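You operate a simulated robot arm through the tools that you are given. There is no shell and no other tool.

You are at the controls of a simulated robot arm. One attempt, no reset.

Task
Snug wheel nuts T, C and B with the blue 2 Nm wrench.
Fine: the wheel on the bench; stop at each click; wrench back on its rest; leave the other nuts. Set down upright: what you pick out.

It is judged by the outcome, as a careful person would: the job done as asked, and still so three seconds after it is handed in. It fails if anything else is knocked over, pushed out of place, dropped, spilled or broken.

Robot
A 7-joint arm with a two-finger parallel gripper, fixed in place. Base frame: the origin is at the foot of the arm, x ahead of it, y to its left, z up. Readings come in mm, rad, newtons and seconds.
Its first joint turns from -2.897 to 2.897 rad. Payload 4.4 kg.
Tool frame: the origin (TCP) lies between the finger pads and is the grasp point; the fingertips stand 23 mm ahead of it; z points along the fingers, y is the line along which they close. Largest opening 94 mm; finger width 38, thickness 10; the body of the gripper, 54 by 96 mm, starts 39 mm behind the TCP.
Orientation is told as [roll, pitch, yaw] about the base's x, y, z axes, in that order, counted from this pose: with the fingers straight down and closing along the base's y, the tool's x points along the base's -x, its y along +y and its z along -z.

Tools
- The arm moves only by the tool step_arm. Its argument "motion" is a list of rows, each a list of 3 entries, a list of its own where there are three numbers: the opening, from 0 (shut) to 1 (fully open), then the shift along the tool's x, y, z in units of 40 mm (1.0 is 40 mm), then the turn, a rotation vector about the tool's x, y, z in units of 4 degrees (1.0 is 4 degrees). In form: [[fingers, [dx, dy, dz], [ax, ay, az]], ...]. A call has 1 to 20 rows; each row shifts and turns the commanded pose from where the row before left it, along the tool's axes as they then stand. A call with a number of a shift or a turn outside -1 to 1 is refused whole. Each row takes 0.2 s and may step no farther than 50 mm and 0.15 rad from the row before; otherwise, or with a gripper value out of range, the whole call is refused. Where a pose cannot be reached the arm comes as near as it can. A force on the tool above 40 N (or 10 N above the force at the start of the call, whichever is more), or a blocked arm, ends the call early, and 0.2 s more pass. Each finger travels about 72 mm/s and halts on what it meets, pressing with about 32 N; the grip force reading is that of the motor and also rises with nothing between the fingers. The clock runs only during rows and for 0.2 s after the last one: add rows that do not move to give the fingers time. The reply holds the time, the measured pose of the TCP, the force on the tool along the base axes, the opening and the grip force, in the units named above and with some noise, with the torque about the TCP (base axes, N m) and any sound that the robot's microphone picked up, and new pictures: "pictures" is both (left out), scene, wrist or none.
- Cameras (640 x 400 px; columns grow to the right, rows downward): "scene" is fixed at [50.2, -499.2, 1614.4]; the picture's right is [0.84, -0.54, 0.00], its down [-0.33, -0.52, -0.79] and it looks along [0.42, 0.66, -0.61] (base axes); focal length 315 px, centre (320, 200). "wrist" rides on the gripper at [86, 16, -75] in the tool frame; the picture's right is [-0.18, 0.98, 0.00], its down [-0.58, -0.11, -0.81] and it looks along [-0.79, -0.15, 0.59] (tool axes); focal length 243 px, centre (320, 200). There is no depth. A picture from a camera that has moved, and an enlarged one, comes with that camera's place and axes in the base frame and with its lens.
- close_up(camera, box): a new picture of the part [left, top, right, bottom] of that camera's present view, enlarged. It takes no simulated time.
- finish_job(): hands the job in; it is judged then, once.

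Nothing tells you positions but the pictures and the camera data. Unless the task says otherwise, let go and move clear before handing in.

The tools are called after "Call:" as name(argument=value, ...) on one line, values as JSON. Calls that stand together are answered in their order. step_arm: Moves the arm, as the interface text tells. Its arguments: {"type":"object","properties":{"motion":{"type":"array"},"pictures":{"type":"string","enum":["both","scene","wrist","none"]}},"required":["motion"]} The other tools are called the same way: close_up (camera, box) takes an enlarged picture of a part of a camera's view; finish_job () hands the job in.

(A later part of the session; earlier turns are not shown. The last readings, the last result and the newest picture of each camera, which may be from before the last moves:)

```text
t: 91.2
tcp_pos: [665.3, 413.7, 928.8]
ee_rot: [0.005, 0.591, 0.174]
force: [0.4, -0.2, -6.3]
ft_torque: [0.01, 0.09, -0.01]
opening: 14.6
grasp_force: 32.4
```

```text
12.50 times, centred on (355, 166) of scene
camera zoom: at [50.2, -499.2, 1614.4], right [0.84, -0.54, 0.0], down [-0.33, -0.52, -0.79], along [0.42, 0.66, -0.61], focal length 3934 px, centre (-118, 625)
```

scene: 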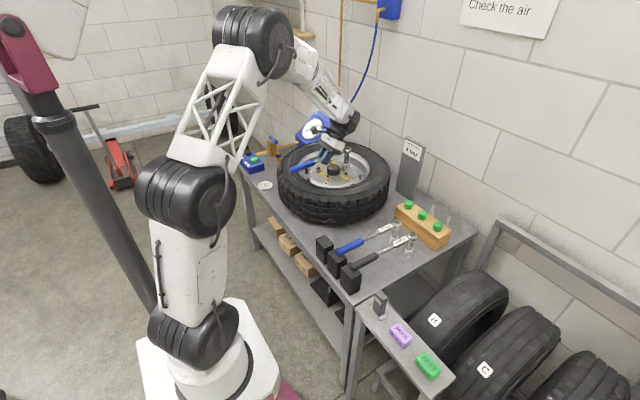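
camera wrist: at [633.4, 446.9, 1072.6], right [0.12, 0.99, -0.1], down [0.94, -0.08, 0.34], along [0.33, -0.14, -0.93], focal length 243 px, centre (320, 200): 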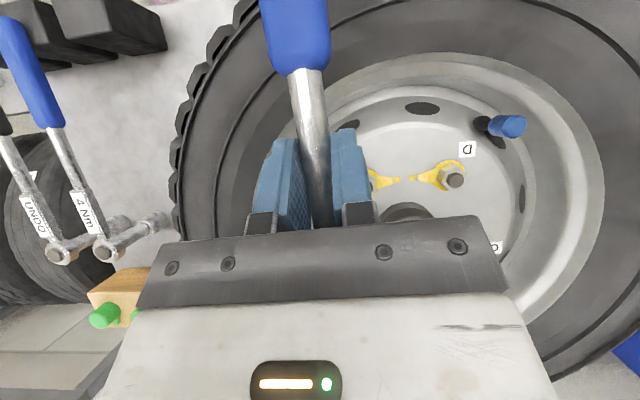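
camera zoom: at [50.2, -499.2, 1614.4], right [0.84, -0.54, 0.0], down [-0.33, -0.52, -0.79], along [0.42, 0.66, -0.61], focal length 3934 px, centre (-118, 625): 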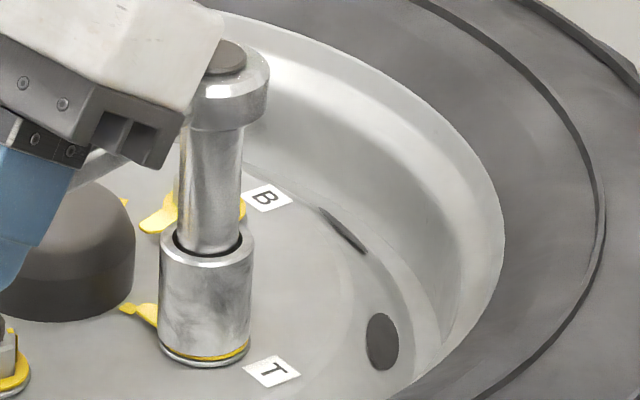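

The torque rose to about 2 Nm and then released, with the nut staying at its mark. I'll verify it was the wrench tripping and not a cam-out by backing off and re-loading lightly to below the click.

Call:
step_arm(motion=[[0, [0, -0.104, 0], [0.28, 0, -0.414]], [0, [0, -0.052, 0], [0.14, 0, -0.207]], [0, [0, 0, 0], [0, 0, 0]]], pictures="none")

Call:
step_arm(motion=[[0, [0, 0.052, 0], [-0.14, 0, 0.207]], [0, [0, 0.052, 0], [-0.14, 0, 0.207]], [0, [0, 0, 0], [0, 0, 0]]], pictures="none")

```text
t: 92.0
tcp_pos: [665.7, 407.0, 928.8]
ee_rot: [0.004, 0.59, 0.228]
force: [0.1, 0.2, -5.9]
ft_torque: [-0.03, 0.1, 0.01]
opening: 15.0
grasp_force: 32.4
```

```text
t: 92.8
tcp_pos: [664.5, 411.4, 929.1]
ee_rot: [0.003, 0.593, 0.196]
force: [0.9, 0.1, -6.7]
ft_torque: [-0.04, 0.1, 0.0]
opening: 14.8
grasp_force: 32.1
```

T has taken full click torque twice without moving further and its pointer is on the mark, so T is done. I'll lift off and go to B.

Call:
step_arm(motion=[[0, [0.04, 0, -0.06], [0, 0, 0]], [0, [0.084, 0, -0.1245], [0, 0, 0]], [0, [0.084, 0, -0.1245], [0, 0, 0]], [0, [0.084, 0, -0.1245], [0, 0, 0]], [0, [0.112, 0, -0.166], [0, 0, 0]], [0, [0.112, 0, -0.166], [0, 0, 0]], [0, [0.112, 0, -0.166], [0, 0, 0]], [0, [0.05, 0, -0.08], [0, 0, 0]], [0, [0, 0, 0], [0, 0, 0]]])

Call:
close_up(camera="scene", box=[320, 135, 380, 182])

Call:
close_up(camera="scene", box=[325, 155, 365, 180])

```text
t: 94.8
tcp_pos: [664.4, 410.7, 977.6]
ee_rot: [0.003, 0.59, 0.193]
force: [-1.1, 0.1, -5.7]
ft_torque: [-0.04, 0.08, -0.02]
opening: 14.7
grasp_force: 32.4
camera wrist: at [631.5, 421.5, 1087.7], right [-0.04, 0.99, -0.1], down [0.94, 0.07, 0.34], along [0.35, -0.08, -0.93], focal length 243 px, centre (320, 200)
```

scene: 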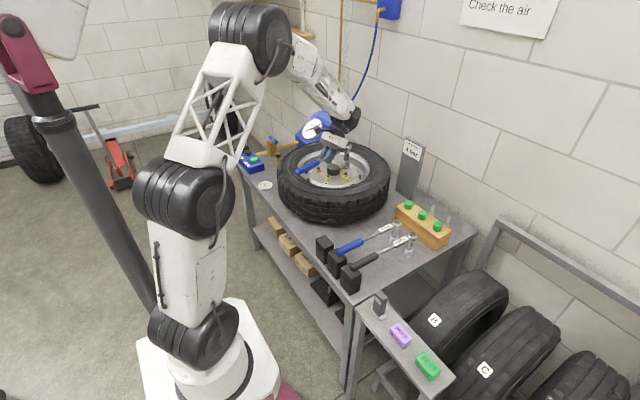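
wrist: 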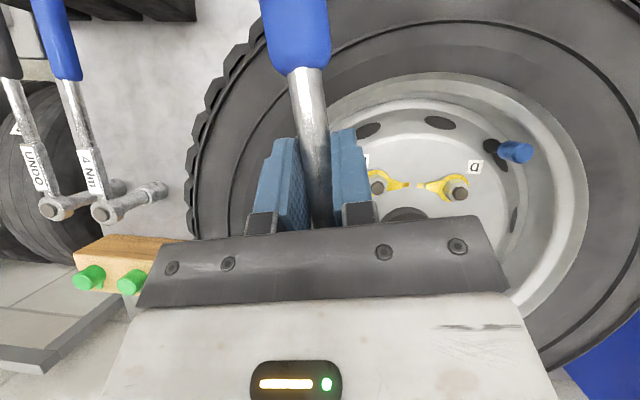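

```text
8.51 times, centred on (350, 158) of scene
camera zoom: at [50.2, -499.2, 1614.4], right [0.84, -0.54, 0.0], down [-0.33, -0.52, -0.79], along [0.42, 0.66, -0.61], focal length 2679 px, centre (65, 553)
```

zoom: 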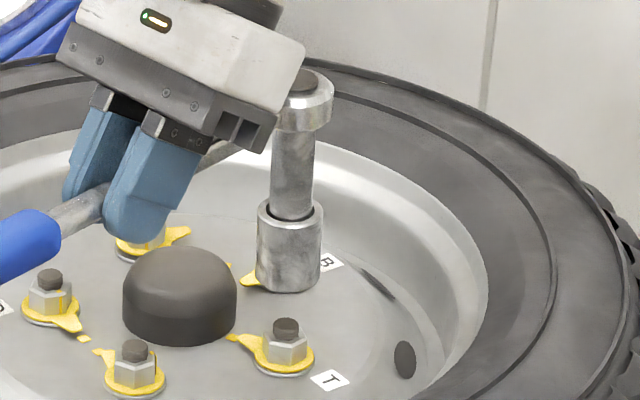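

```text
16.00 times, centred on (345, 168) of scene
camera zoom: at [50.2, -499.2, 1614.4], right [0.84, -0.54, 0.0], down [-0.33, -0.52, -0.79], along [0.42, 0.66, -0.61], focal length 5036 px, centre (-80, 720)
```

zoom: 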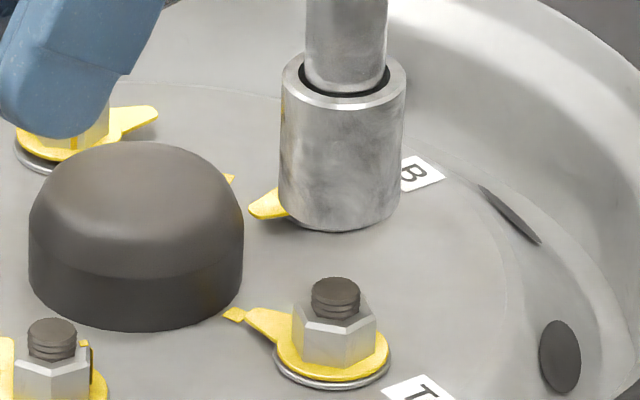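

T's pointer is right on its mark. I'll carry the socket to B.

Call:
step_arm(motion=[[0, [-0.08, 0.09, -0.053], [0, 0, 0]], [0, [-0.158, 0.1775, -0.107], [0, 0, 0]], [0, [-0.158, 0.1775, -0.107], [0, 0, 0]], [0, [-0.158, 0.1775, -0.107], [0, 0, 0]], [0, [-0.158, 0.1775, -0.107], [0, 0, 0]], [0, [-0.158, 0.1775, -0.107], [0, 0, 0]], [0, [-0.158, 0.1775, -0.107], [0, 0, 0]], [0, [-0.158, 0.1775, -0.107], [0, 0, 0]], [0, [-0.08, 0.09, -0.053], [0, 0, 0]], [0, [0, 0, 0], [0, 0, 0]]])

Call:
close_up(camera="scene", box=[320, 135, 380, 182])

Call:
close_up(camera="scene", box=[340, 153, 375, 175])

```text
t: 97.0
tcp_pos: [714.9, 478.3, 977.6]
ee_rot: [0.003, 0.591, 0.194]
force: [-0.3, 0.5, -6.4]
ft_torque: [0.02, 0.08, -0.02]
opening: 14.8
grasp_force: 32.6
camera wrist: at [680.5, 489.2, 1088.0], right [-0.04, 0.99, -0.1], down [0.94, 0.07, 0.34], along [0.35, -0.08, -0.93], focal length 243 px, centre (320, 200)
```

scene: 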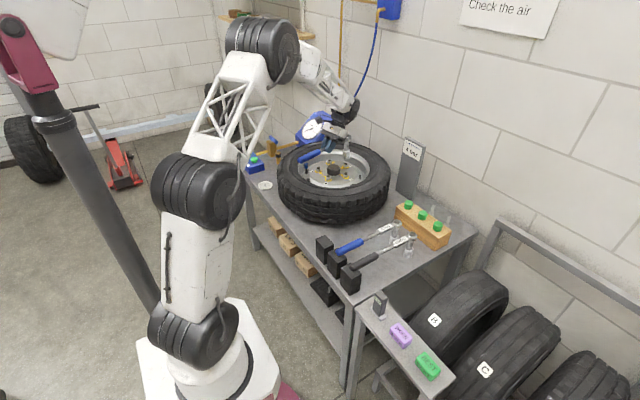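
wrist: 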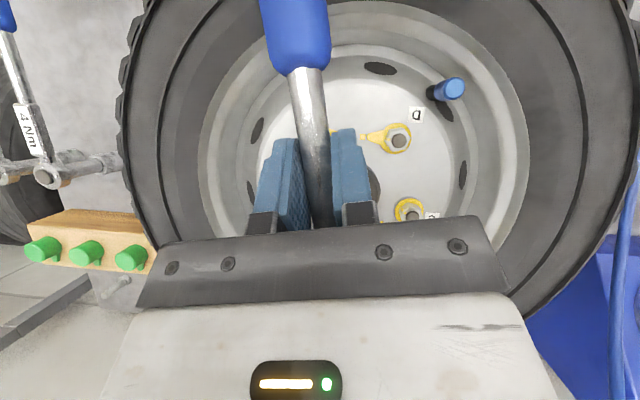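

```text
8.51 times, centred on (350, 158) of scene
camera zoom: at [50.2, -499.2, 1614.4], right [0.84, -0.54, 0.0], down [-0.33, -0.52, -0.79], along [0.42, 0.66, -0.61], focal length 2679 px, centre (65, 553)
```

zoom: 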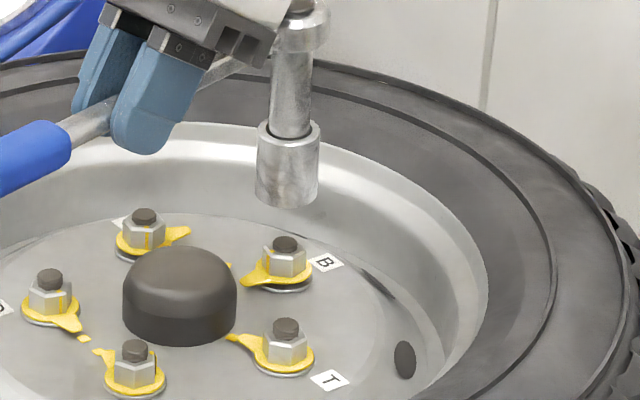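

```text
16.00 times, centred on (358, 164) of scene
camera zoom: at [50.2, -499.2, 1614.4], right [0.84, -0.54, 0.0], down [-0.33, -0.52, -0.79], along [0.42, 0.66, -0.61], focal length 5036 px, centre (-280, 776)
```

zoom: 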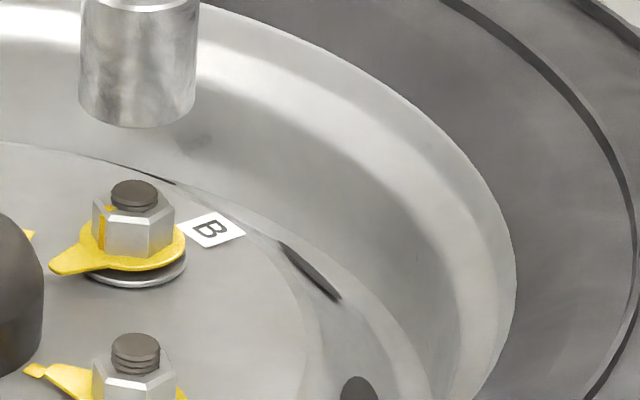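

B's hex sits at about the same angle as T's did, so ψ≈17° should line up, and the socket is well placed over B. I'll rotate to 17° and lower to just above the nut.

Call:
step_arm(motion=[[0, [-0.0034, -0.1557, -0.0023], [0.42, 0, -0.6225]], [0, [-0.0034, -0.1557, -0.0023], [0.42, 0, -0.6225]], [0, [-0.06, 0, 0.09], [0, 0, 0]], [0, [-0.112, 0, 0.166], [0, 0, 0]], [0, [-0.112, 0, 0.166], [0, 0, 0]], [0, [-0.084, 0, 0.1245], [0, 0, 0]], [0, [-0.05, 0, 0.075], [0, 0, 0]], [0, [0, 0, 0], [0, 0, 0]]], pictures="none")

Call:
close_up(camera="scene", box=[335, 145, 375, 175])

```text
t: 98.8
tcp_pos: [716.0, 466.3, 948.8]
ee_rot: [0.003, 0.591, 0.297]
force: [-1.0, 0.7, -5.9]
ft_torque: [-0.02, 0.1, 0.0]
opening: 14.6
grasp_force: 32.4
```

```text
13.33 times, centred on (355, 160) of scene
camera zoom: at [50.2, -499.2, 1614.4], right [0.84, -0.54, 0.0], down [-0.33, -0.52, -0.79], along [0.42, 0.66, -0.61], focal length 4197 px, centre (-147, 733)
```

zoom: 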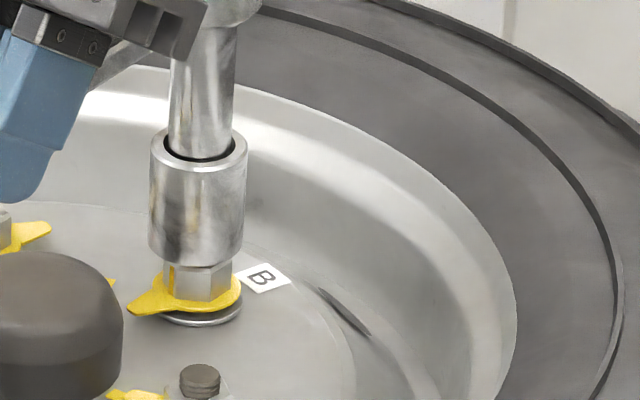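

Laterally aligned. I'll descend in small single steps.

Call:
step_arm(motion=[[0, [-0.028, 0, 0.0415], [0, 0, 0]], [0, [-0.021, 0, 0.031], [0, 0, 0]], [0, [0, 0, 0], [0, 0, 0]]], pictures="none")

```text
t: 99.6
tcp_pos: [716.4, 465.9, 944.4]
ee_rot: [0.002, 0.591, 0.298]
force: [0.4, 0.1, -5.5]
ft_torque: [-0.05, 0.08, 0.02]
opening: 14.6
grasp_force: 32.3
```

Call:
step_arm(motion=[[0, [-0.021, 0, 0.031], [0, 0, 0]], [0, [0, 0, 0], [0, 0, 0]]], pictures="none")

Call:
close_up(camera="scene", box=[335, 145, 375, 175])

```text
t: 100.2
tcp_pos: [717.4, 466.6, 942.5]
ee_rot: [0.005, 0.593, 0.299]
force: [-0.4, 0.7, -6.6]
ft_torque: [-0.01, 0.11, 0.02]
opening: 14.6
grasp_force: 32.4
```

```text
13.33 times, centred on (355, 160) of scene
camera zoom: at [50.2, -499.2, 1614.4], right [0.84, -0.54, 0.0], down [-0.33, -0.52, -0.79], along [0.42, 0.66, -0.61], focal length 4197 px, centre (-147, 733)
```

zoom: 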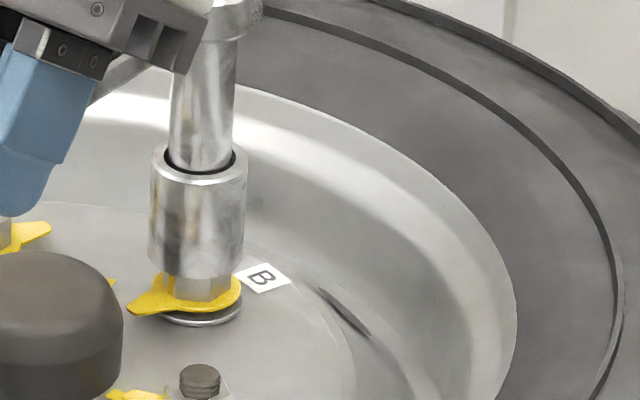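

No contact yet. I'll go on down.

Call:
step_arm(motion=[[0, [-0.021, 0, 0.031], [0, 0, 0]], [0, [0, 0, 0], [0, 0, 0]]], pictures="none")

```text
t: 100.8
tcp_pos: [716.7, 466.2, 941.9]
ee_rot: [0.002, 0.593, 0.299]
force: [0.7, 0.9, -6.0]
ft_torque: [-0.02, 0.08, 0.03]
opening: 14.9
grasp_force: 31.7
```

Call:
step_arm(motion=[[0, [-0.028, 0, 0.0415], [0, 0, 0]], [0, [0, 0, 0], [0, 0, 0]]], pictures="none")

Call:
close_up(camera="scene", box=[335, 145, 375, 175])

```text
t: 101.4
tcp_pos: [716.7, 466.2, 940.6]
ee_rot: [0.002, 0.592, 0.3]
force: [-0.2, 0.4, -6.0]
ft_torque: [-0.04, 0.05, -0.01]
opening: 14.8
grasp_force: 31.8
```

```text
13.33 times, centred on (355, 160) of scene
camera zoom: at [50.2, -499.2, 1614.4], right [0.84, -0.54, 0.0], down [-0.33, -0.52, -0.79], along [0.42, 0.66, -0.61], focal length 4197 px, centre (-147, 733)
```

zoom: 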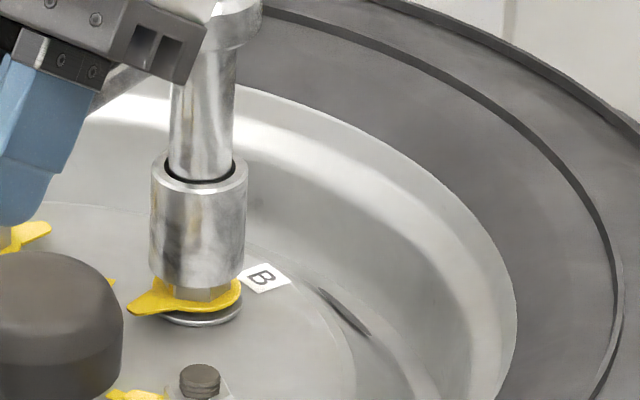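

It's going onto the hex. I'll continue to full seating.

Call:
step_arm(motion=[[0, [-0.028, 0, 0.0415], [0, 0, 0]], [0, [-0.014, 0, 0.021], [0, 0, 0]], [0, [0, 0, 0], [0, 0, 0]]], pictures="none")

```text
t: 102.2
tcp_pos: [717.4, 466.2, 937.0]
ee_rot: [0.001, 0.591, 0.299]
force: [-0.6, 0.9, -6.1]
ft_torque: [-0.02, 0.08, -0.01]
opening: 14.8
grasp_force: 31.6
```

Call:
step_arm(motion=[[0, [-0.028, 0, 0.0415], [0, 0, 0]], [0, [-0.014, 0, 0.021], [0, 0, 0]], [0, [0, 0, 0], [0, 0, 0]]], pictures="none")

Call:
close_up(camera="scene", box=[335, 145, 375, 175])

```text
t: 103.0
tcp_pos: [716.2, 465.8, 933.7]
ee_rot: [0.003, 0.592, 0.299]
force: [-0.1, -0.8, -5.9]
ft_torque: [-0.07, 0.04, -0.1]
opening: 14.5
grasp_force: 32.7
```

```text
13.33 times, centred on (355, 160) of scene
camera zoom: at [50.2, -499.2, 1614.4], right [0.84, -0.54, 0.0], down [-0.33, -0.52, -0.79], along [0.42, 0.66, -0.61], focal length 4197 px, centre (-147, 733)
```

zoom: 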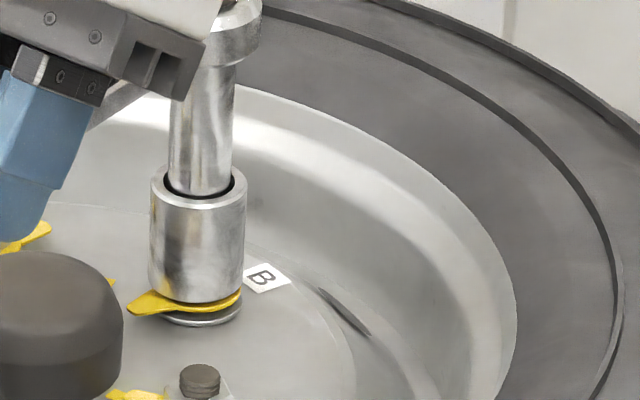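

B is seated. I'll turn clockwise, checking torque and pointer.

Call:
step_arm(motion=[[0, [0, 0.052, 0], [-0.14, 0, 0.207]], [0, [-0.0015, 0.104, 0.002], [-0.28, 0, 0.414]], [0, [-0.0015, 0.104, 0.002], [-0.28, 0, 0.414]], [0, [-0.0015, 0.104, 0.002], [-0.28, 0, 0.414]], [0, [0, 0, 0], [0, 0, 0]]], pictures="none")

Call:
close_up(camera="scene", box=[335, 145, 375, 175])

```text
t: 104.2
tcp_pos: [712.6, 481.0, 932.8]
ee_rot: [0.004, 0.59, 0.175]
force: [1.0, 0.4, -6.8]
ft_torque: [0.01, 0.06, 0.09]
opening: 14.6
grasp_force: 32.6
```

```text
13.33 times, centred on (355, 160) of scene
camera zoom: at [50.2, -499.2, 1614.4], right [0.84, -0.54, 0.0], down [-0.33, -0.52, -0.79], along [0.42, 0.66, -0.61], focal length 4197 px, centre (-147, 733)
```

zoom: 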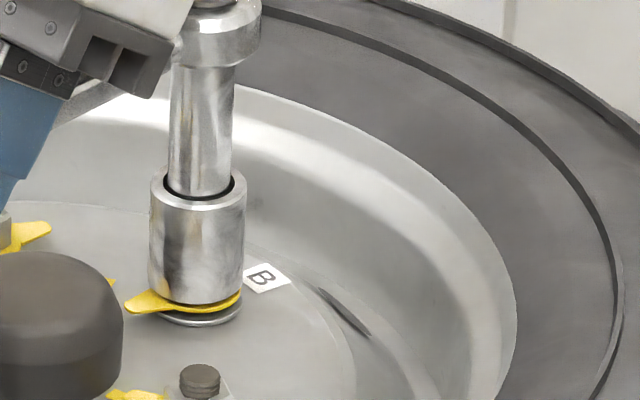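

Call:
step_arm(motion=[[0, [-0.0015, 0.104, 0.002], [-0.28, 0, 0.414]], [0, [-0.0015, 0.104, 0.002], [-0.28, 0, 0.414]], [0, [-0.0015, 0.104, 0.002], [-0.28, 0, 0.414]], [0, [-0.0015, 0.104, 0.002], [-0.28, 0, 0.414]], [0, [0, 0, 0], [0, 0, 0]]], pictures="none")

Call:
close_up(camera="scene", box=[335, 145, 375, 175])

```text
t: 105.4
tcp_pos: [711.1, 498.4, 932.6]
ee_rot: [0.005, 0.59, 0.036]
force: [0.4, 0.1, -5.9]
ft_torque: [-0.01, 0.08, 0.11]
opening: 14.7
grasp_force: 32.2
```

```text
13.33 times, centred on (355, 160) of scene
camera zoom: at [50.2, -499.2, 1614.4], right [0.84, -0.54, 0.0], down [-0.33, -0.52, -0.79], along [0.42, 0.66, -0.61], focal length 4197 px, centre (-147, 733)
```

zoom: 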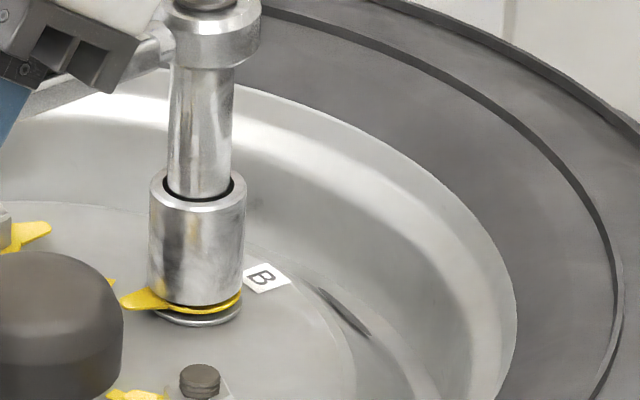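

Call:
step_arm(motion=[[0, [-0.0015, 0.104, 0.002], [-0.28, 0, 0.414]], [0, [-0.0015, 0.104, 0.002], [-0.28, 0, 0.414]], [0, [-0.0015, 0.104, 0.002], [-0.28, 0, 0.414]], [0, [-0.0015, 0.104, 0.002], [-0.28, 0, 0.414]], [0, [0, 0, 0], [0, 0, 0]]], pictures="none")

Call:
close_up(camera="scene", box=[330, 140, 380, 177])

```text
t: 106.6
tcp_pos: [711.0, 513.5, 932.1]
ee_rot: [0.003, 0.593, -0.104]
force: [5.8, -1.4, -6.1]
ft_torque: [-0.12, -0.39, 0.47]
opening: 14.8
grasp_force: 32.1
```

```text
10.81 times, centred on (355, 158) of scene
camera zoom: at [50.2, -499.2, 1614.4], right [0.84, -0.54, 0.0], down [-0.33, -0.52, -0.79], along [0.42, 0.66, -0.61], focal length 3403 px, centre (-58, 649)
```

zoom: 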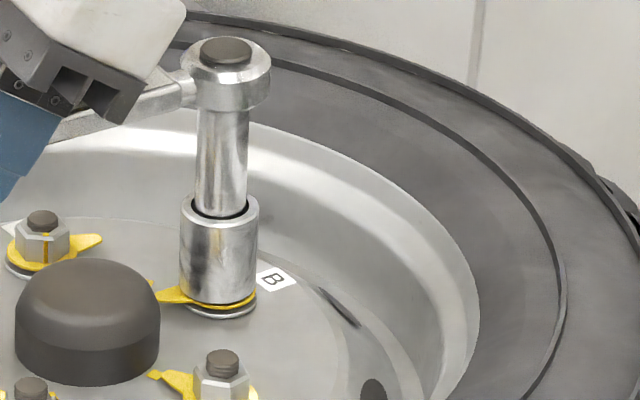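

Call:
step_arm(motion=[[0, [-0.031, 0.052, -0.021], [-0.14, 0, 0.207]], [0, [-0.0015, 0.104, 0.002], [-0.28, 0, 0.414]], [0, [-0.0015, 0.104, 0.002], [-0.28, 0, 0.414]], [0, [0, 0, 0], [0, 0, 0]]], pictures="none")

Call:
close_up(camera="scene", box=[330, 140, 380, 177])

```text
t: 107.6
tcp_pos: [714.8, 525.6, 932.1]
ee_rot: [0.004, 0.593, -0.192]
force: [0.7, -1.6, -7.0]
ft_torque: [-0.14, 0.1, 0.55]
opening: 14.9
grasp_force: 31.6
```

```text
10.81 times, centred on (355, 158) of scene
camera zoom: at [50.2, -499.2, 1614.4], right [0.84, -0.54, 0.0], down [-0.33, -0.52, -0.79], along [0.42, 0.66, -0.61], focal length 3403 px, centre (-58, 649)
```

zoom: 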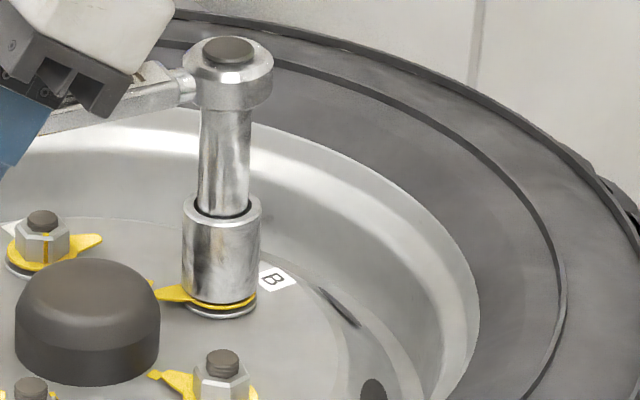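

Call:
step_arm(motion=[[0, [-0.002, 0.102, 0.003], [-0.28, 0, 0.414]], [0, [-0.002, 0.102, 0.003], [-0.28, 0, 0.414]], [0, [0, 0, 0], [0, 0, 0]]], pictures="none")

Call:
step_arm(motion=[[0, [-0.002, 0.102, 0.003], [-0.28, 0, 0.414]], [0, [-0.002, 0.102, 0.003], [-0.28, 0, 0.414]], [0, [0, 0, 0], [0, 0, 0]]], pictures="none")

Call:
close_up(camera="scene", box=[330, 140, 380, 177])

```text
t: 108.4
tcp_pos: [715.8, 533.0, 930.7]
ee_rot: [0.002, 0.594, -0.263]
force: [0.0, -0.8, -6.0]
ft_torque: [-0.09, 0.04, 0.75]
opening: 14.9
grasp_force: 31.8
```

```text
t: 109.2
tcp_pos: [717.6, 540.9, 932.3]
ee_rot: [0.004, 0.593, -0.332]
force: [-1.5, -1.2, -5.9]
ft_torque: [-0.06, 0.12, 0.82]
opening: 14.7
grasp_force: 31.8
```

```text
10.81 times, centred on (355, 158) of scene
camera zoom: at [50.2, -499.2, 1614.4], right [0.84, -0.54, 0.0], down [-0.33, -0.52, -0.79], along [0.42, 0.66, -0.61], focal length 3403 px, centre (-58, 649)
```

zoom: 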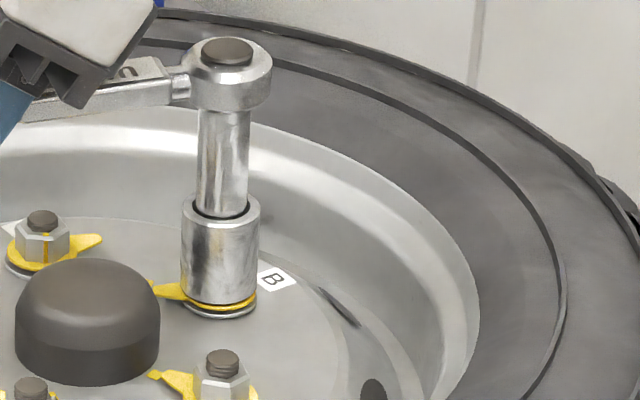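

Call:
step_arm(motion=[[0, [-0.002, 0.102, 0.006], [-0.28, 0, 0.414]], [0, [-0.002, 0.102, 0.006], [-0.28, 0, 0.414]], [0, [0, 0, 0], [0, 0, 0]]], pictures="none")

Call:
step_arm(motion=[[0, [-0.002, 0.102, 0.006], [-0.28, 0, 0.414]], [0, [-0.002, 0.102, 0.006], [-0.28, 0, 0.414]], [0, [0, 0, 0], [0, 0, 0]]], pictures="none")

Call:
close_up(camera="scene", box=[330, 140, 380, 177])

```text
t: 110.0
tcp_pos: [720.3, 548.1, 931.2]
ee_rot: [0.005, 0.594, -0.401]
force: [-1.1, 0.5, -5.7]
ft_torque: [-0.14, 0.05, 1.11]
opening: 14.6
grasp_force: 32.3
```

```text
t: 110.8
tcp_pos: [725.3, 555.9, 930.7]
ee_rot: [0.004, 0.594, -0.473]
force: [-1.2, -1.8, -5.6]
ft_torque: [-0.19, 0.11, 1.03]
opening: 14.7
grasp_force: 31.4
```

```text
10.81 times, centred on (355, 158) of scene
camera zoom: at [50.2, -499.2, 1614.4], right [0.84, -0.54, 0.0], down [-0.33, -0.52, -0.79], along [0.42, 0.66, -0.61], focal length 3403 px, centre (-58, 649)
```

zoom: 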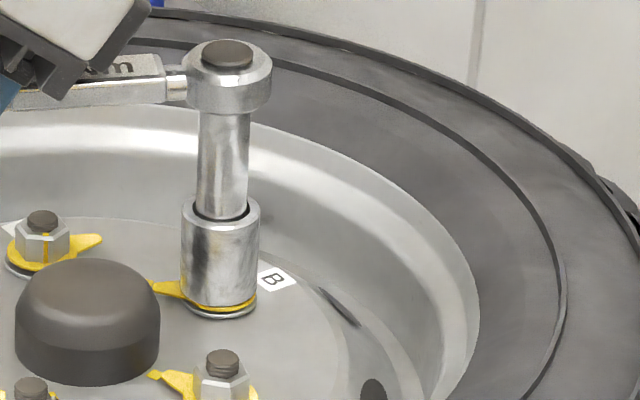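

Call:
step_arm(motion=[[0, [-0.002, 0.102, 0.004], [-0.28, 0, 0.414]], [0, [-0.002, 0.102, 0.004], [-0.28, 0, 0.414]], [0, [0, 0, 0], [0, 0, 0]]], pictures="none")

Call:
step_arm(motion=[[0, [-0.001, 0.078, 0.002], [-0.21, 0, 0.31]], [0, [-0.001, 0.052, 0.002], [-0.14, 0, 0.207]]], pictures="none")

Call:
close_up(camera="scene", box=[330, 140, 380, 177])

```text
t: 111.6
tcp_pos: [729.1, 562.5, 931.0]
ee_rot: [0.002, 0.593, -0.541]
force: [0.5, -1.8, -5.5]
ft_torque: [-0.17, -0.02, 1.32]
opening: 14.9
grasp_force: 31.8
```

```text
t: 112.2
tcp_pos: [731.3, 566.0, 929.5]
ee_rot: [0.004, 0.596, -0.585]
force: [3.1, -5.5, -6.7]
ft_torque: [-0.4, -0.11, 1.29]
opening: 14.8
grasp_force: 32.3
```

```text
10.81 times, centred on (355, 158) of scene
camera zoom: at [50.2, -499.2, 1614.4], right [0.84, -0.54, 0.0], down [-0.33, -0.52, -0.79], along [0.42, 0.66, -0.61], focal length 3403 px, centre (-58, 649)
```

zoom: 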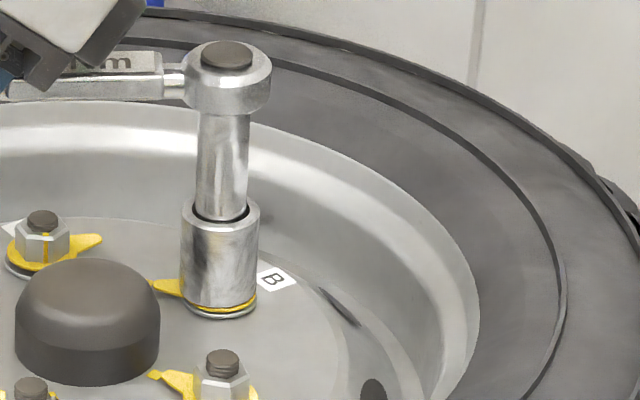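

Call:
step_arm(motion=[[0, [-0.02, 0.052, -0.012], [-0.14, 0, 0.207]], [0, [-0.001, 0.052, 0.002], [-0.14, 0, 0.207]]], pictures="none")

Call:
step_arm(motion=[[0, [-0.001, 0.052, 0.002], [-0.14, 0, 0.207]], [0, [0, 0.026, 0], [-0.07, 0, 0.103]]], pictures="none")

Call:
close_up(camera="scene", box=[330, 140, 380, 177])

```text
t: 112.8
tcp_pos: [733.7, 569.5, 930.0]
ee_rot: [0.003, 0.593, -0.616]
force: [-2.0, -1.4, -6.0]
ft_torque: [-0.11, 0.15, 1.42]
opening: 15.0
grasp_force: 31.8
```

```text
t: 113.4
tcp_pos: [735.3, 573.0, 929.5]
ee_rot: [0.005, 0.596, -0.647]
force: [-1.1, -1.5, -5.1]
ft_torque: [-0.21, 0.12, 1.42]
opening: 14.9
grasp_force: 31.8
```

```text
10.81 times, centred on (355, 158) of scene
camera zoom: at [50.2, -499.2, 1614.4], right [0.84, -0.54, 0.0], down [-0.33, -0.52, -0.79], along [0.42, 0.66, -0.61], focal length 3403 px, centre (-58, 649)
```

zoom: 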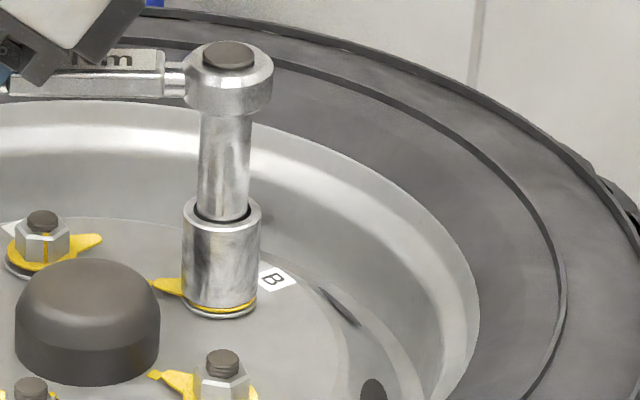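

Call:
step_arm(motion=[[0, [-0.001, 0.078, 0.002], [-0.21, 0, 0.31]], [0, [-0.001, 0.052, 0.002], [-0.14, 0, 0.207]]], pictures="none")

Call:
step_arm(motion=[[0, [-0.001, 0.052, 0.002], [-0.14, 0, 0.207]], [0, [0, 0.026, 0], [-0.07, 0, 0.103]]], pictures="none")

Call:
close_up(camera="scene", box=[330, 140, 380, 177])

```text
t: 114.0
tcp_pos: [738.3, 577.0, 930.5]
ee_rot: [0.004, 0.595, -0.688]
force: [-2.2, -1.6, -5.2]
ft_torque: [-0.2, 0.14, 1.52]
opening: 15.1
grasp_force: 32.4
```

```text
t: 114.6
tcp_pos: [740.2, 578.8, 929.9]
ee_rot: [0.004, 0.596, -0.713]
force: [-0.9, -1.9, -6.8]
ft_torque: [-0.16, 0.15, 1.6]
opening: 15.2
grasp_force: 32.1
```

```text
10.81 times, centred on (355, 158) of scene
camera zoom: at [50.2, -499.2, 1614.4], right [0.84, -0.54, 0.0], down [-0.33, -0.52, -0.79], along [0.42, 0.66, -0.61], focal length 3403 px, centre (-58, 649)
```

zoom: 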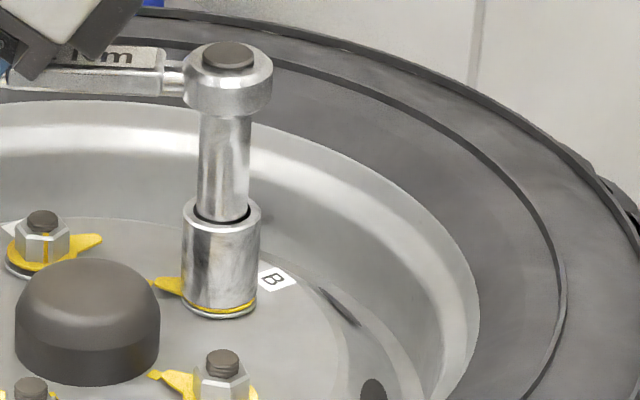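

About 1.85 Nm now. I'll go one degree per call.

Call:
step_arm(motion=[[0, [-0.001, 0.052, 0.002], [-0.14, 0, 0.207]]], pictures="none")

```text
t: 115.0
tcp_pos: [742.0, 580.7, 930.2]
ee_rot: [0.003, 0.596, -0.732]
force: [-1.6, -3.0, -6.4]
ft_torque: [-0.18, 0.18, 1.56]
opening: 15.3
grasp_force: 31.6
```

Call:
step_arm(motion=[[0, [-0.001, 0.052, 0.002], [-0.14, 0, 0.207]]], pictures="none")

```text
t: 115.4
tcp_pos: [743.3, 583.5, 930.7]
ee_rot: [0.004, 0.595, -0.75]
force: [0.3, -0.3, -5.3]
ft_torque: [0.03, 0.01, 0.0]
opening: 14.7
grasp_force: 32.2
```

The torque built to about 2.0 Nm and released: that is the wrench tripping at its setting. I'll stop on B and check its pointer.

Call:
close_up(camera="scene", box=[330, 150, 370, 177])

Call:
step_arm(motion=[[0, [0.04, 0, -0.06], [0, 0, 0]], [0, [0.084, 0, -0.1245], [0, 0, 0]], [0, [0.084, 0, -0.1245], [0, 0, 0]], [0, [0.084, 0, -0.1245], [0, 0, 0]], [0, [0.112, 0, -0.166], [0, 0, 0]], [0, [0.112, 0, -0.166], [0, 0, 0]], [0, [0.112, 0, -0.166], [0, 0, 0]], [0, [0.05, 0, -0.08], [0, 0, 0]], [0, [0, 0, 0], [0, 0, 0]]])

Call:
close_up(camera="scene", box=[310, 130, 380, 180])

Call:
close_up(camera="scene", box=[325, 150, 365, 175])

```text
14.81 times, centred on (350, 164) of scene
camera zoom: at [50.2, -499.2, 1614.4], right [0.84, -0.54, 0.0], down [-0.33, -0.52, -0.79], along [0.42, 0.66, -0.61], focal length 4663 px, centre (-124, 741)
```

zoom: 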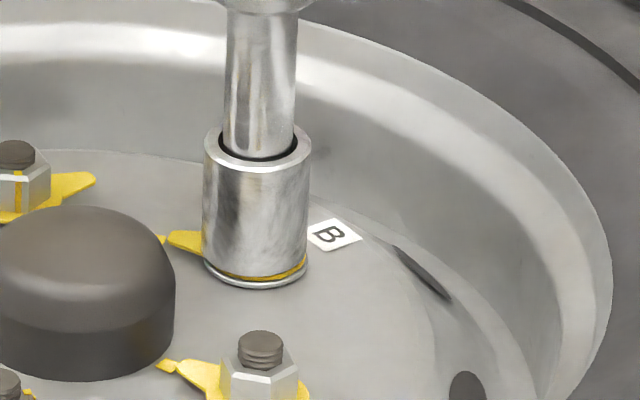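

```text
t: 117.4
tcp_pos: [743.9, 582.2, 979.7]
ee_rot: [0.003, 0.595, -0.75]
force: [-0.3, 0.4, -6.8]
ft_torque: [0.05, 0.03, -0.03]
opening: 14.7
grasp_force: 31.9
camera wrist: at [732.0, 615.3, 1089.1], right [0.78, 0.61, -0.1], down [0.61, -0.72, 0.34], along [0.14, -0.33, -0.93], focal length 243 px, centre (320, 200)
```

scene: 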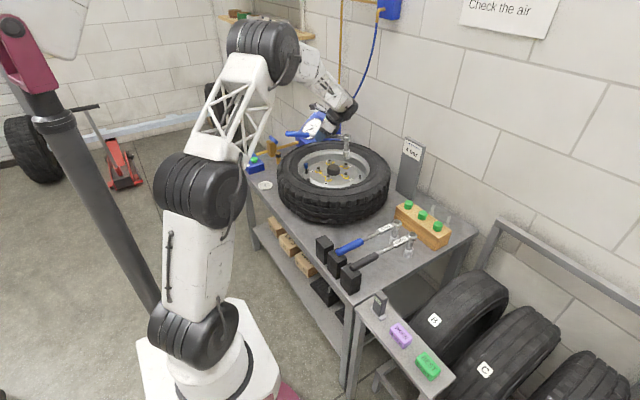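
wrist: 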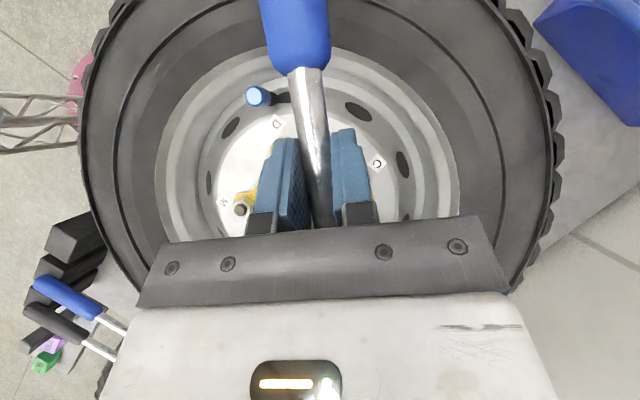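

```text
8.00 times, centred on (345, 155) of scene
camera zoom: at [50.2, -499.2, 1614.4], right [0.84, -0.54, 0.0], down [-0.33, -0.52, -0.79], along [0.42, 0.66, -0.61], focal length 2518 px, centre (120, 560)
```

zoom: 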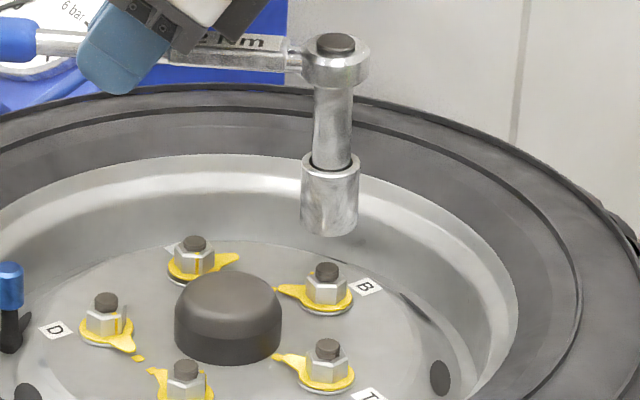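

```text
16.00 times, centred on (345, 162) of scene
camera zoom: at [50.2, -499.2, 1614.4], right [0.84, -0.54, 0.0], down [-0.33, -0.52, -0.79], along [0.42, 0.66, -0.61], focal length 5036 px, centre (-80, 800)
```

zoom: 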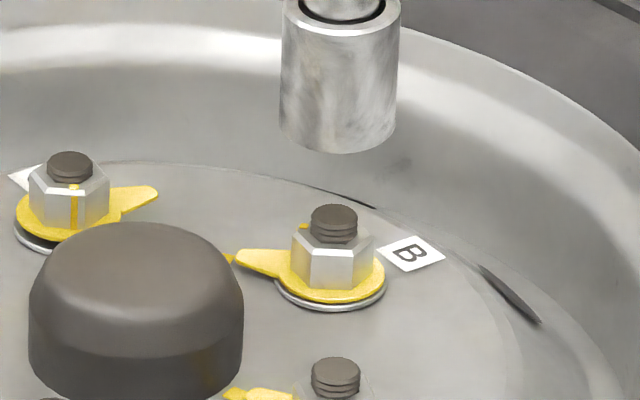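

B's pointer is on its mark and fully down. Now a closer look at nut C's hex.

Call:
close_up(camera="scene", box=[322, 148, 354, 168])

Call:
close_up(camera="wrist", box=[190, 60, 450, 240])

```text
16.00 times, centred on (338, 158) of scene
camera zoom: at [50.2, -499.2, 1614.4], right [0.84, -0.54, 0.0], down [-0.33, -0.52, -0.79], along [0.42, 0.66, -0.61], focal length 5036 px, centre (32, 872)
```

zoom: 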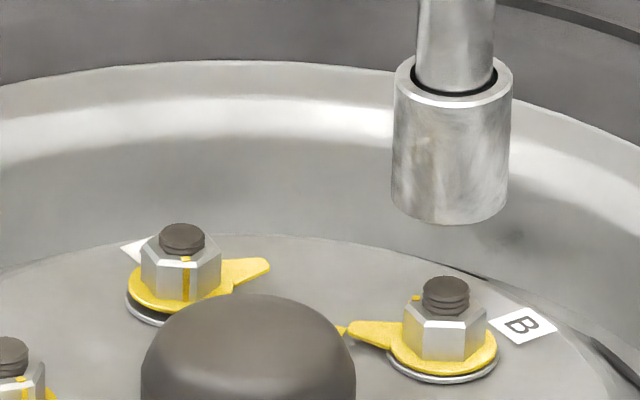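

```text
2.22 times, centred on (320, 150) of wrist
camera zoom: at [732.0, 615.3, 1089.1], right [0.78, 0.61, -0.1], down [0.61, -0.72, 0.34], along [0.14, -0.33, -0.93], focal length 539 px, centre (320, 311)
```

zoom: 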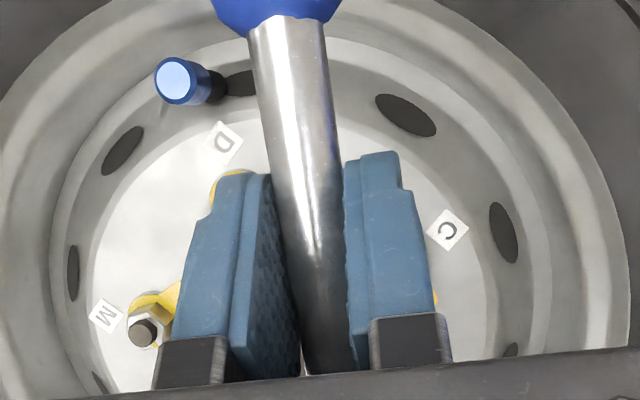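

C's hex should line up at ψ≈−20° (or +40°). To keep the socket visible and clear of the inflator, I'll first seat at −20°, turn part way, then re-seat 60° back. Swinging to −20° and moving over C.

Call:
step_arm(motion=[[0, [-0.003, -0.1486, -0.002], [0.4, 0, -0.593]], [0, [-0.003, -0.1486, -0.002], [0.4, 0, -0.593]], [0, [-0.003, -0.1486, -0.002], [0.4, 0, -0.593]], [0, [-0.003, -0.1486, -0.002], [0.4, 0, -0.593]], [0, [-0.003, -0.1486, -0.002], [0.4, 0, -0.593]], [0, [-0.003, -0.1486, -0.002], [0.4, 0, -0.593]], [0, [-0.003, -0.1486, -0.002], [0.4, 0, -0.593]], [0, [-0.003, -0.1486, -0.002], [0.4, 0, -0.593]], [0, [0.08, 0.064, 0.053], [0, 0, 0]], [0, [0.159, 0.1286, 0.107], [0, 0, 0]], [0, [0.159, 0.1286, 0.107], [0, 0, 0]], [0, [0.159, 0.1286, 0.107], [0, 0, 0]], [0, [0.159, 0.1286, 0.107], [0, 0, 0]], [0, [0.159, 0.1286, 0.107], [0, 0, 0]], [0, [0.159, 0.1286, 0.107], [0, 0, 0]], [0, [0.159, 0.1286, 0.107], [0, 0, 0]], [0, [0.159, 0.1286, 0.107], [0, 0, 0]], [0, [0.08, 0.064, 0.053], [0, 0, 0]], [0, [0, 0, 0], [0, 0, 0]]])

Call:
close_up(camera="scene", box=[290, 125, 370, 178])

Call:
close_up(camera="scene", box=[322, 143, 362, 168])

```text
t: 121.4
tcp_pos: [669.5, 610.1, 978.1]
ee_rot: [0.002, 0.594, -0.35]
force: [-0.2, 0.0, -6.3]
ft_torque: [0.02, 0.1, 0.02]
opening: 14.4
grasp_force: 32.2
camera wrist: at [646.2, 635.8, 1088.9], right [0.48, 0.87, -0.1], down [0.84, -0.43, 0.34], along [0.26, -0.25, -0.93], focal length 243 px, centre (320, 200)
```

scene: 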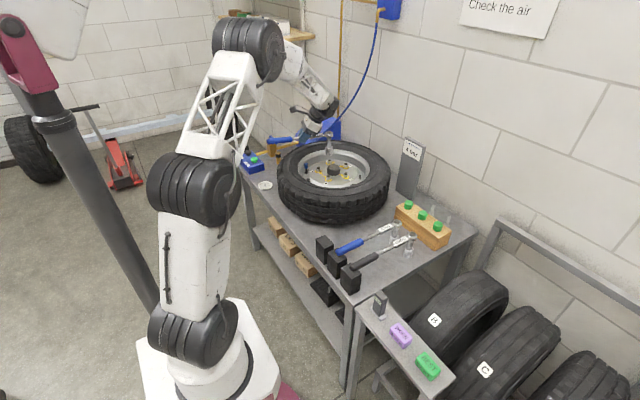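
wrist: 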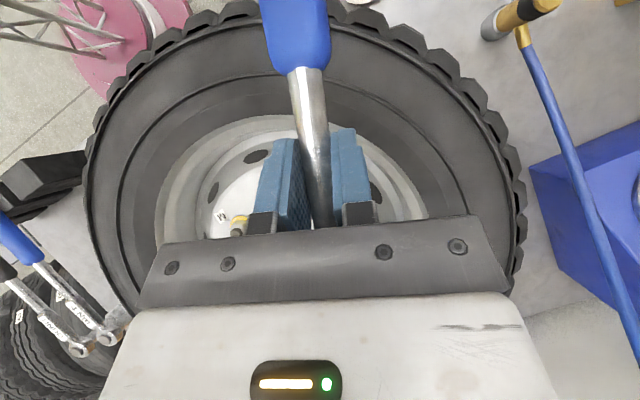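

```text
7.55 times, centred on (330, 152) of scene
camera zoom: at [50.2, -499.2, 1614.4], right [0.84, -0.54, 0.0], down [-0.33, -0.52, -0.79], along [0.42, 0.66, -0.61], focal length 2376 px, centre (244, 566)
```

zoom: 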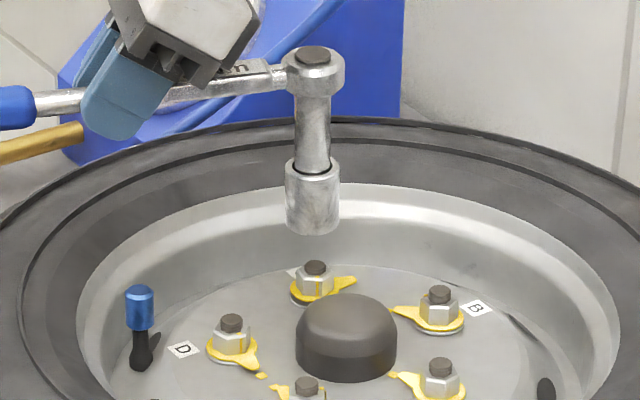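

```text
16.00 times, centred on (342, 156) of scene
camera zoom: at [50.2, -499.2, 1614.4], right [0.84, -0.54, 0.0], down [-0.33, -0.52, -0.79], along [0.42, 0.66, -0.61], focal length 5036 px, centre (-32, 912)
```

zoom: 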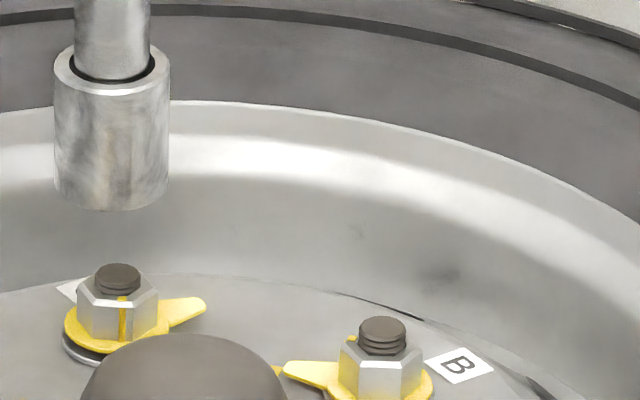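

The socket is about 2.5 mm off. I'll correct it and lower to just above C.

Call:
step_arm(motion=[[0, [-0.046, -0.0355, -0.031], [0, 0, 0]], [0, [-0.06, 0, 0.09], [0, 0, 0]], [0, [-0.112, 0, 0.166], [0, 0, 0]], [0, [-0.112, 0, 0.166], [0, 0, 0]], [0, [-0.08, 0, 0.12], [0, 0, 0]], [0, [-0.03, 0, 0.04], [0, 0, 0]], [0, [0, 0, 0], [0, 0, 0]]], pictures="none")

Call:
close_up(camera="scene", box=[322, 138, 362, 163])

```text
t: 123.0
tcp_pos: [670.9, 607.9, 950.6]
ee_rot: [0.003, 0.594, -0.351]
force: [0.4, -0.4, -5.9]
ft_torque: [0.04, 0.08, 0.01]
opening: 14.5
grasp_force: 31.9
```

```text
16.00 times, centred on (342, 150) of scene
camera zoom: at [50.2, -499.2, 1614.4], right [0.84, -0.54, 0.0], down [-0.33, -0.52, -0.79], along [0.42, 0.66, -0.61], focal length 5036 px, centre (-32, 992)
```

zoom: 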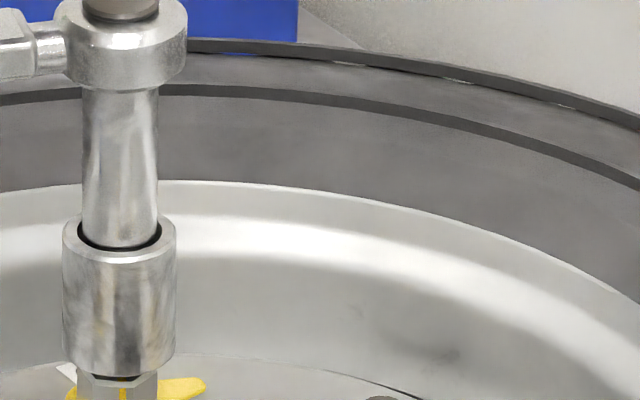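

Aligned. I'll descend carefully.

Call:
step_arm(motion=[[0, [-0.028, 0, 0.0415], [0, 0, 0]], [0, [-0.021, 0, 0.031], [0, 0, 0]], [0, [0, 0, 0], [0, 0, 0]]], pictures="none")

```text
t: 123.8
tcp_pos: [670.6, 608.2, 946.7]
ee_rot: [0.003, 0.594, -0.35]
force: [-0.1, 0.1, -5.6]
ft_torque: [0.05, 0.1, 0.0]
opening: 14.5
grasp_force: 32.2
```

Call:
step_arm(motion=[[0, [-0.021, 0, 0.031], [0, 0, 0]], [0, [0, 0, 0], [0, 0, 0]]], pictures="none")

```text
t: 124.4
tcp_pos: [671.3, 606.9, 945.3]
ee_rot: [0.004, 0.594, -0.351]
force: [0.4, 0.2, -6.2]
ft_torque: [0.04, 0.07, -0.03]
opening: 14.8
grasp_force: 32.1
```

Call:
step_arm(motion=[[0, [-0.021, 0, 0.031], [0, 0, 0]], [0, [0, 0, 0], [0, 0, 0]]], pictures="none")

Call:
close_up(camera="scene", box=[322, 143, 362, 168])

```text
t: 125.0
tcp_pos: [670.9, 609.1, 944.1]
ee_rot: [0.004, 0.594, -0.351]
force: [-0.7, -0.4, -6.4]
ft_torque: [0.07, 0.07, 0.02]
opening: 14.6
grasp_force: 31.9
```

```text
16.00 times, centred on (342, 156) of scene
camera zoom: at [50.2, -499.2, 1614.4], right [0.84, -0.54, 0.0], down [-0.33, -0.52, -0.79], along [0.42, 0.66, -0.61], focal length 5036 px, centre (-32, 912)
```

zoom: 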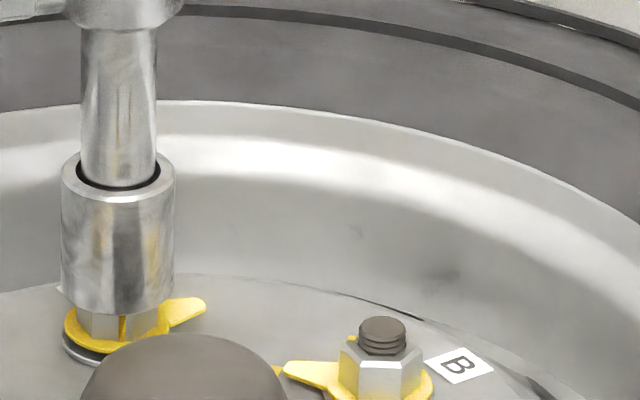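

Call:
step_arm(motion=[[0, [-0.021, 0, 0.031], [0, 0, 0]], [0, [0, 0, 0], [0, 0, 0]]], pictures="none")

```text
t: 125.6
tcp_pos: [670.6, 607.8, 943.0]
ee_rot: [0.003, 0.595, -0.351]
force: [0.4, -0.2, -6.4]
ft_torque: [0.05, 0.06, -0.01]
opening: 14.7
grasp_force: 31.9
```

Call:
step_arm(motion=[[0, [-0.021, 0, 0.031], [0, 0, 0]], [0, [0, 0, 0], [0, 0, 0]]], pictures="none")

```text
t: 126.2
tcp_pos: [671.1, 608.6, 942.0]
ee_rot: [0.006, 0.594, -0.35]
force: [0.2, -0.3, -5.8]
ft_torque: [0.04, 0.09, 0.0]
opening: 14.9
grasp_force: 32.4
```

Call:
step_arm(motion=[[0, [-0.028, 0, 0.0415], [0, 0, 0]], [0, [0, 0, 0], [0, 0, 0]]], pictures="none")

Call:
close_up(camera="scene", box=[322, 143, 362, 168])

```text
t: 126.8
tcp_pos: [671.0, 607.0, 939.9]
ee_rot: [0.004, 0.592, -0.35]
force: [-0.3, 0.0, -5.5]
ft_torque: [0.02, 0.05, 0.01]
opening: 14.8
grasp_force: 32.0
```

```text
16.00 times, centred on (342, 156) of scene
camera zoom: at [50.2, -499.2, 1614.4], right [0.84, -0.54, 0.0], down [-0.33, -0.52, -0.79], along [0.42, 0.66, -0.61], focal length 5036 px, centre (-32, 912)
```

zoom: 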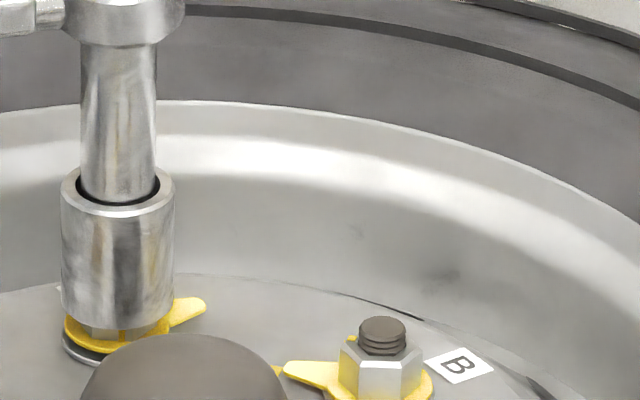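

It's on the hex. I'll lower to full seating.

Call:
step_arm(motion=[[0, [-0.028, 0, 0.0415], [0, 0, 0]], [0, [-0.014, 0, 0.021], [0, 0, 0]], [0, [0, 0, 0], [0, 0, 0]]], pictures="none")

```text
t: 127.6
tcp_pos: [670.5, 607.3, 935.8]
ee_rot: [0.003, 0.594, -0.35]
force: [-0.8, -0.3, -7.2]
ft_torque: [0.04, 0.09, 0.01]
opening: 14.8
grasp_force: 31.9
```

Call:
step_arm(motion=[[0, [-0.021, 0, 0.031], [0, 0, 0]], [0, [-0.007, 0, 0.01], [0, 0, 0]], [0, [0, 0, 0], [0, 0, 0]]], pictures="none")

Call:
close_up(camera="scene", box=[322, 143, 362, 168])

```text
t: 128.4
tcp_pos: [671.2, 607.8, 934.1]
ee_rot: [0.003, 0.592, -0.349]
force: [-1.0, -0.1, -6.2]
ft_torque: [0.03, 0.07, -0.01]
opening: 14.7
grasp_force: 32.0
```

```text
16.00 times, centred on (342, 156) of scene
camera zoom: at [50.2, -499.2, 1614.4], right [0.84, -0.54, 0.0], down [-0.33, -0.52, -0.79], along [0.42, 0.66, -0.61], focal length 5036 px, centre (-32, 912)
```

zoom: 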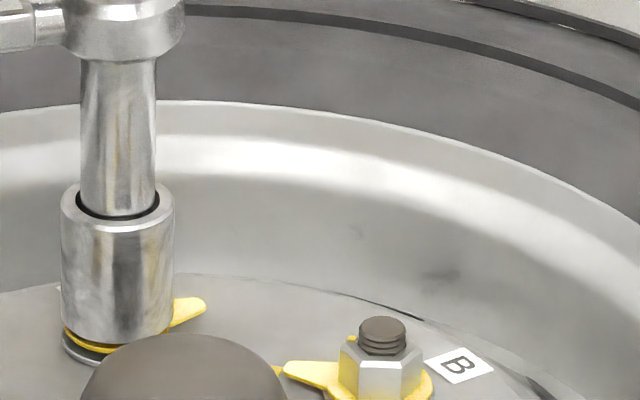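

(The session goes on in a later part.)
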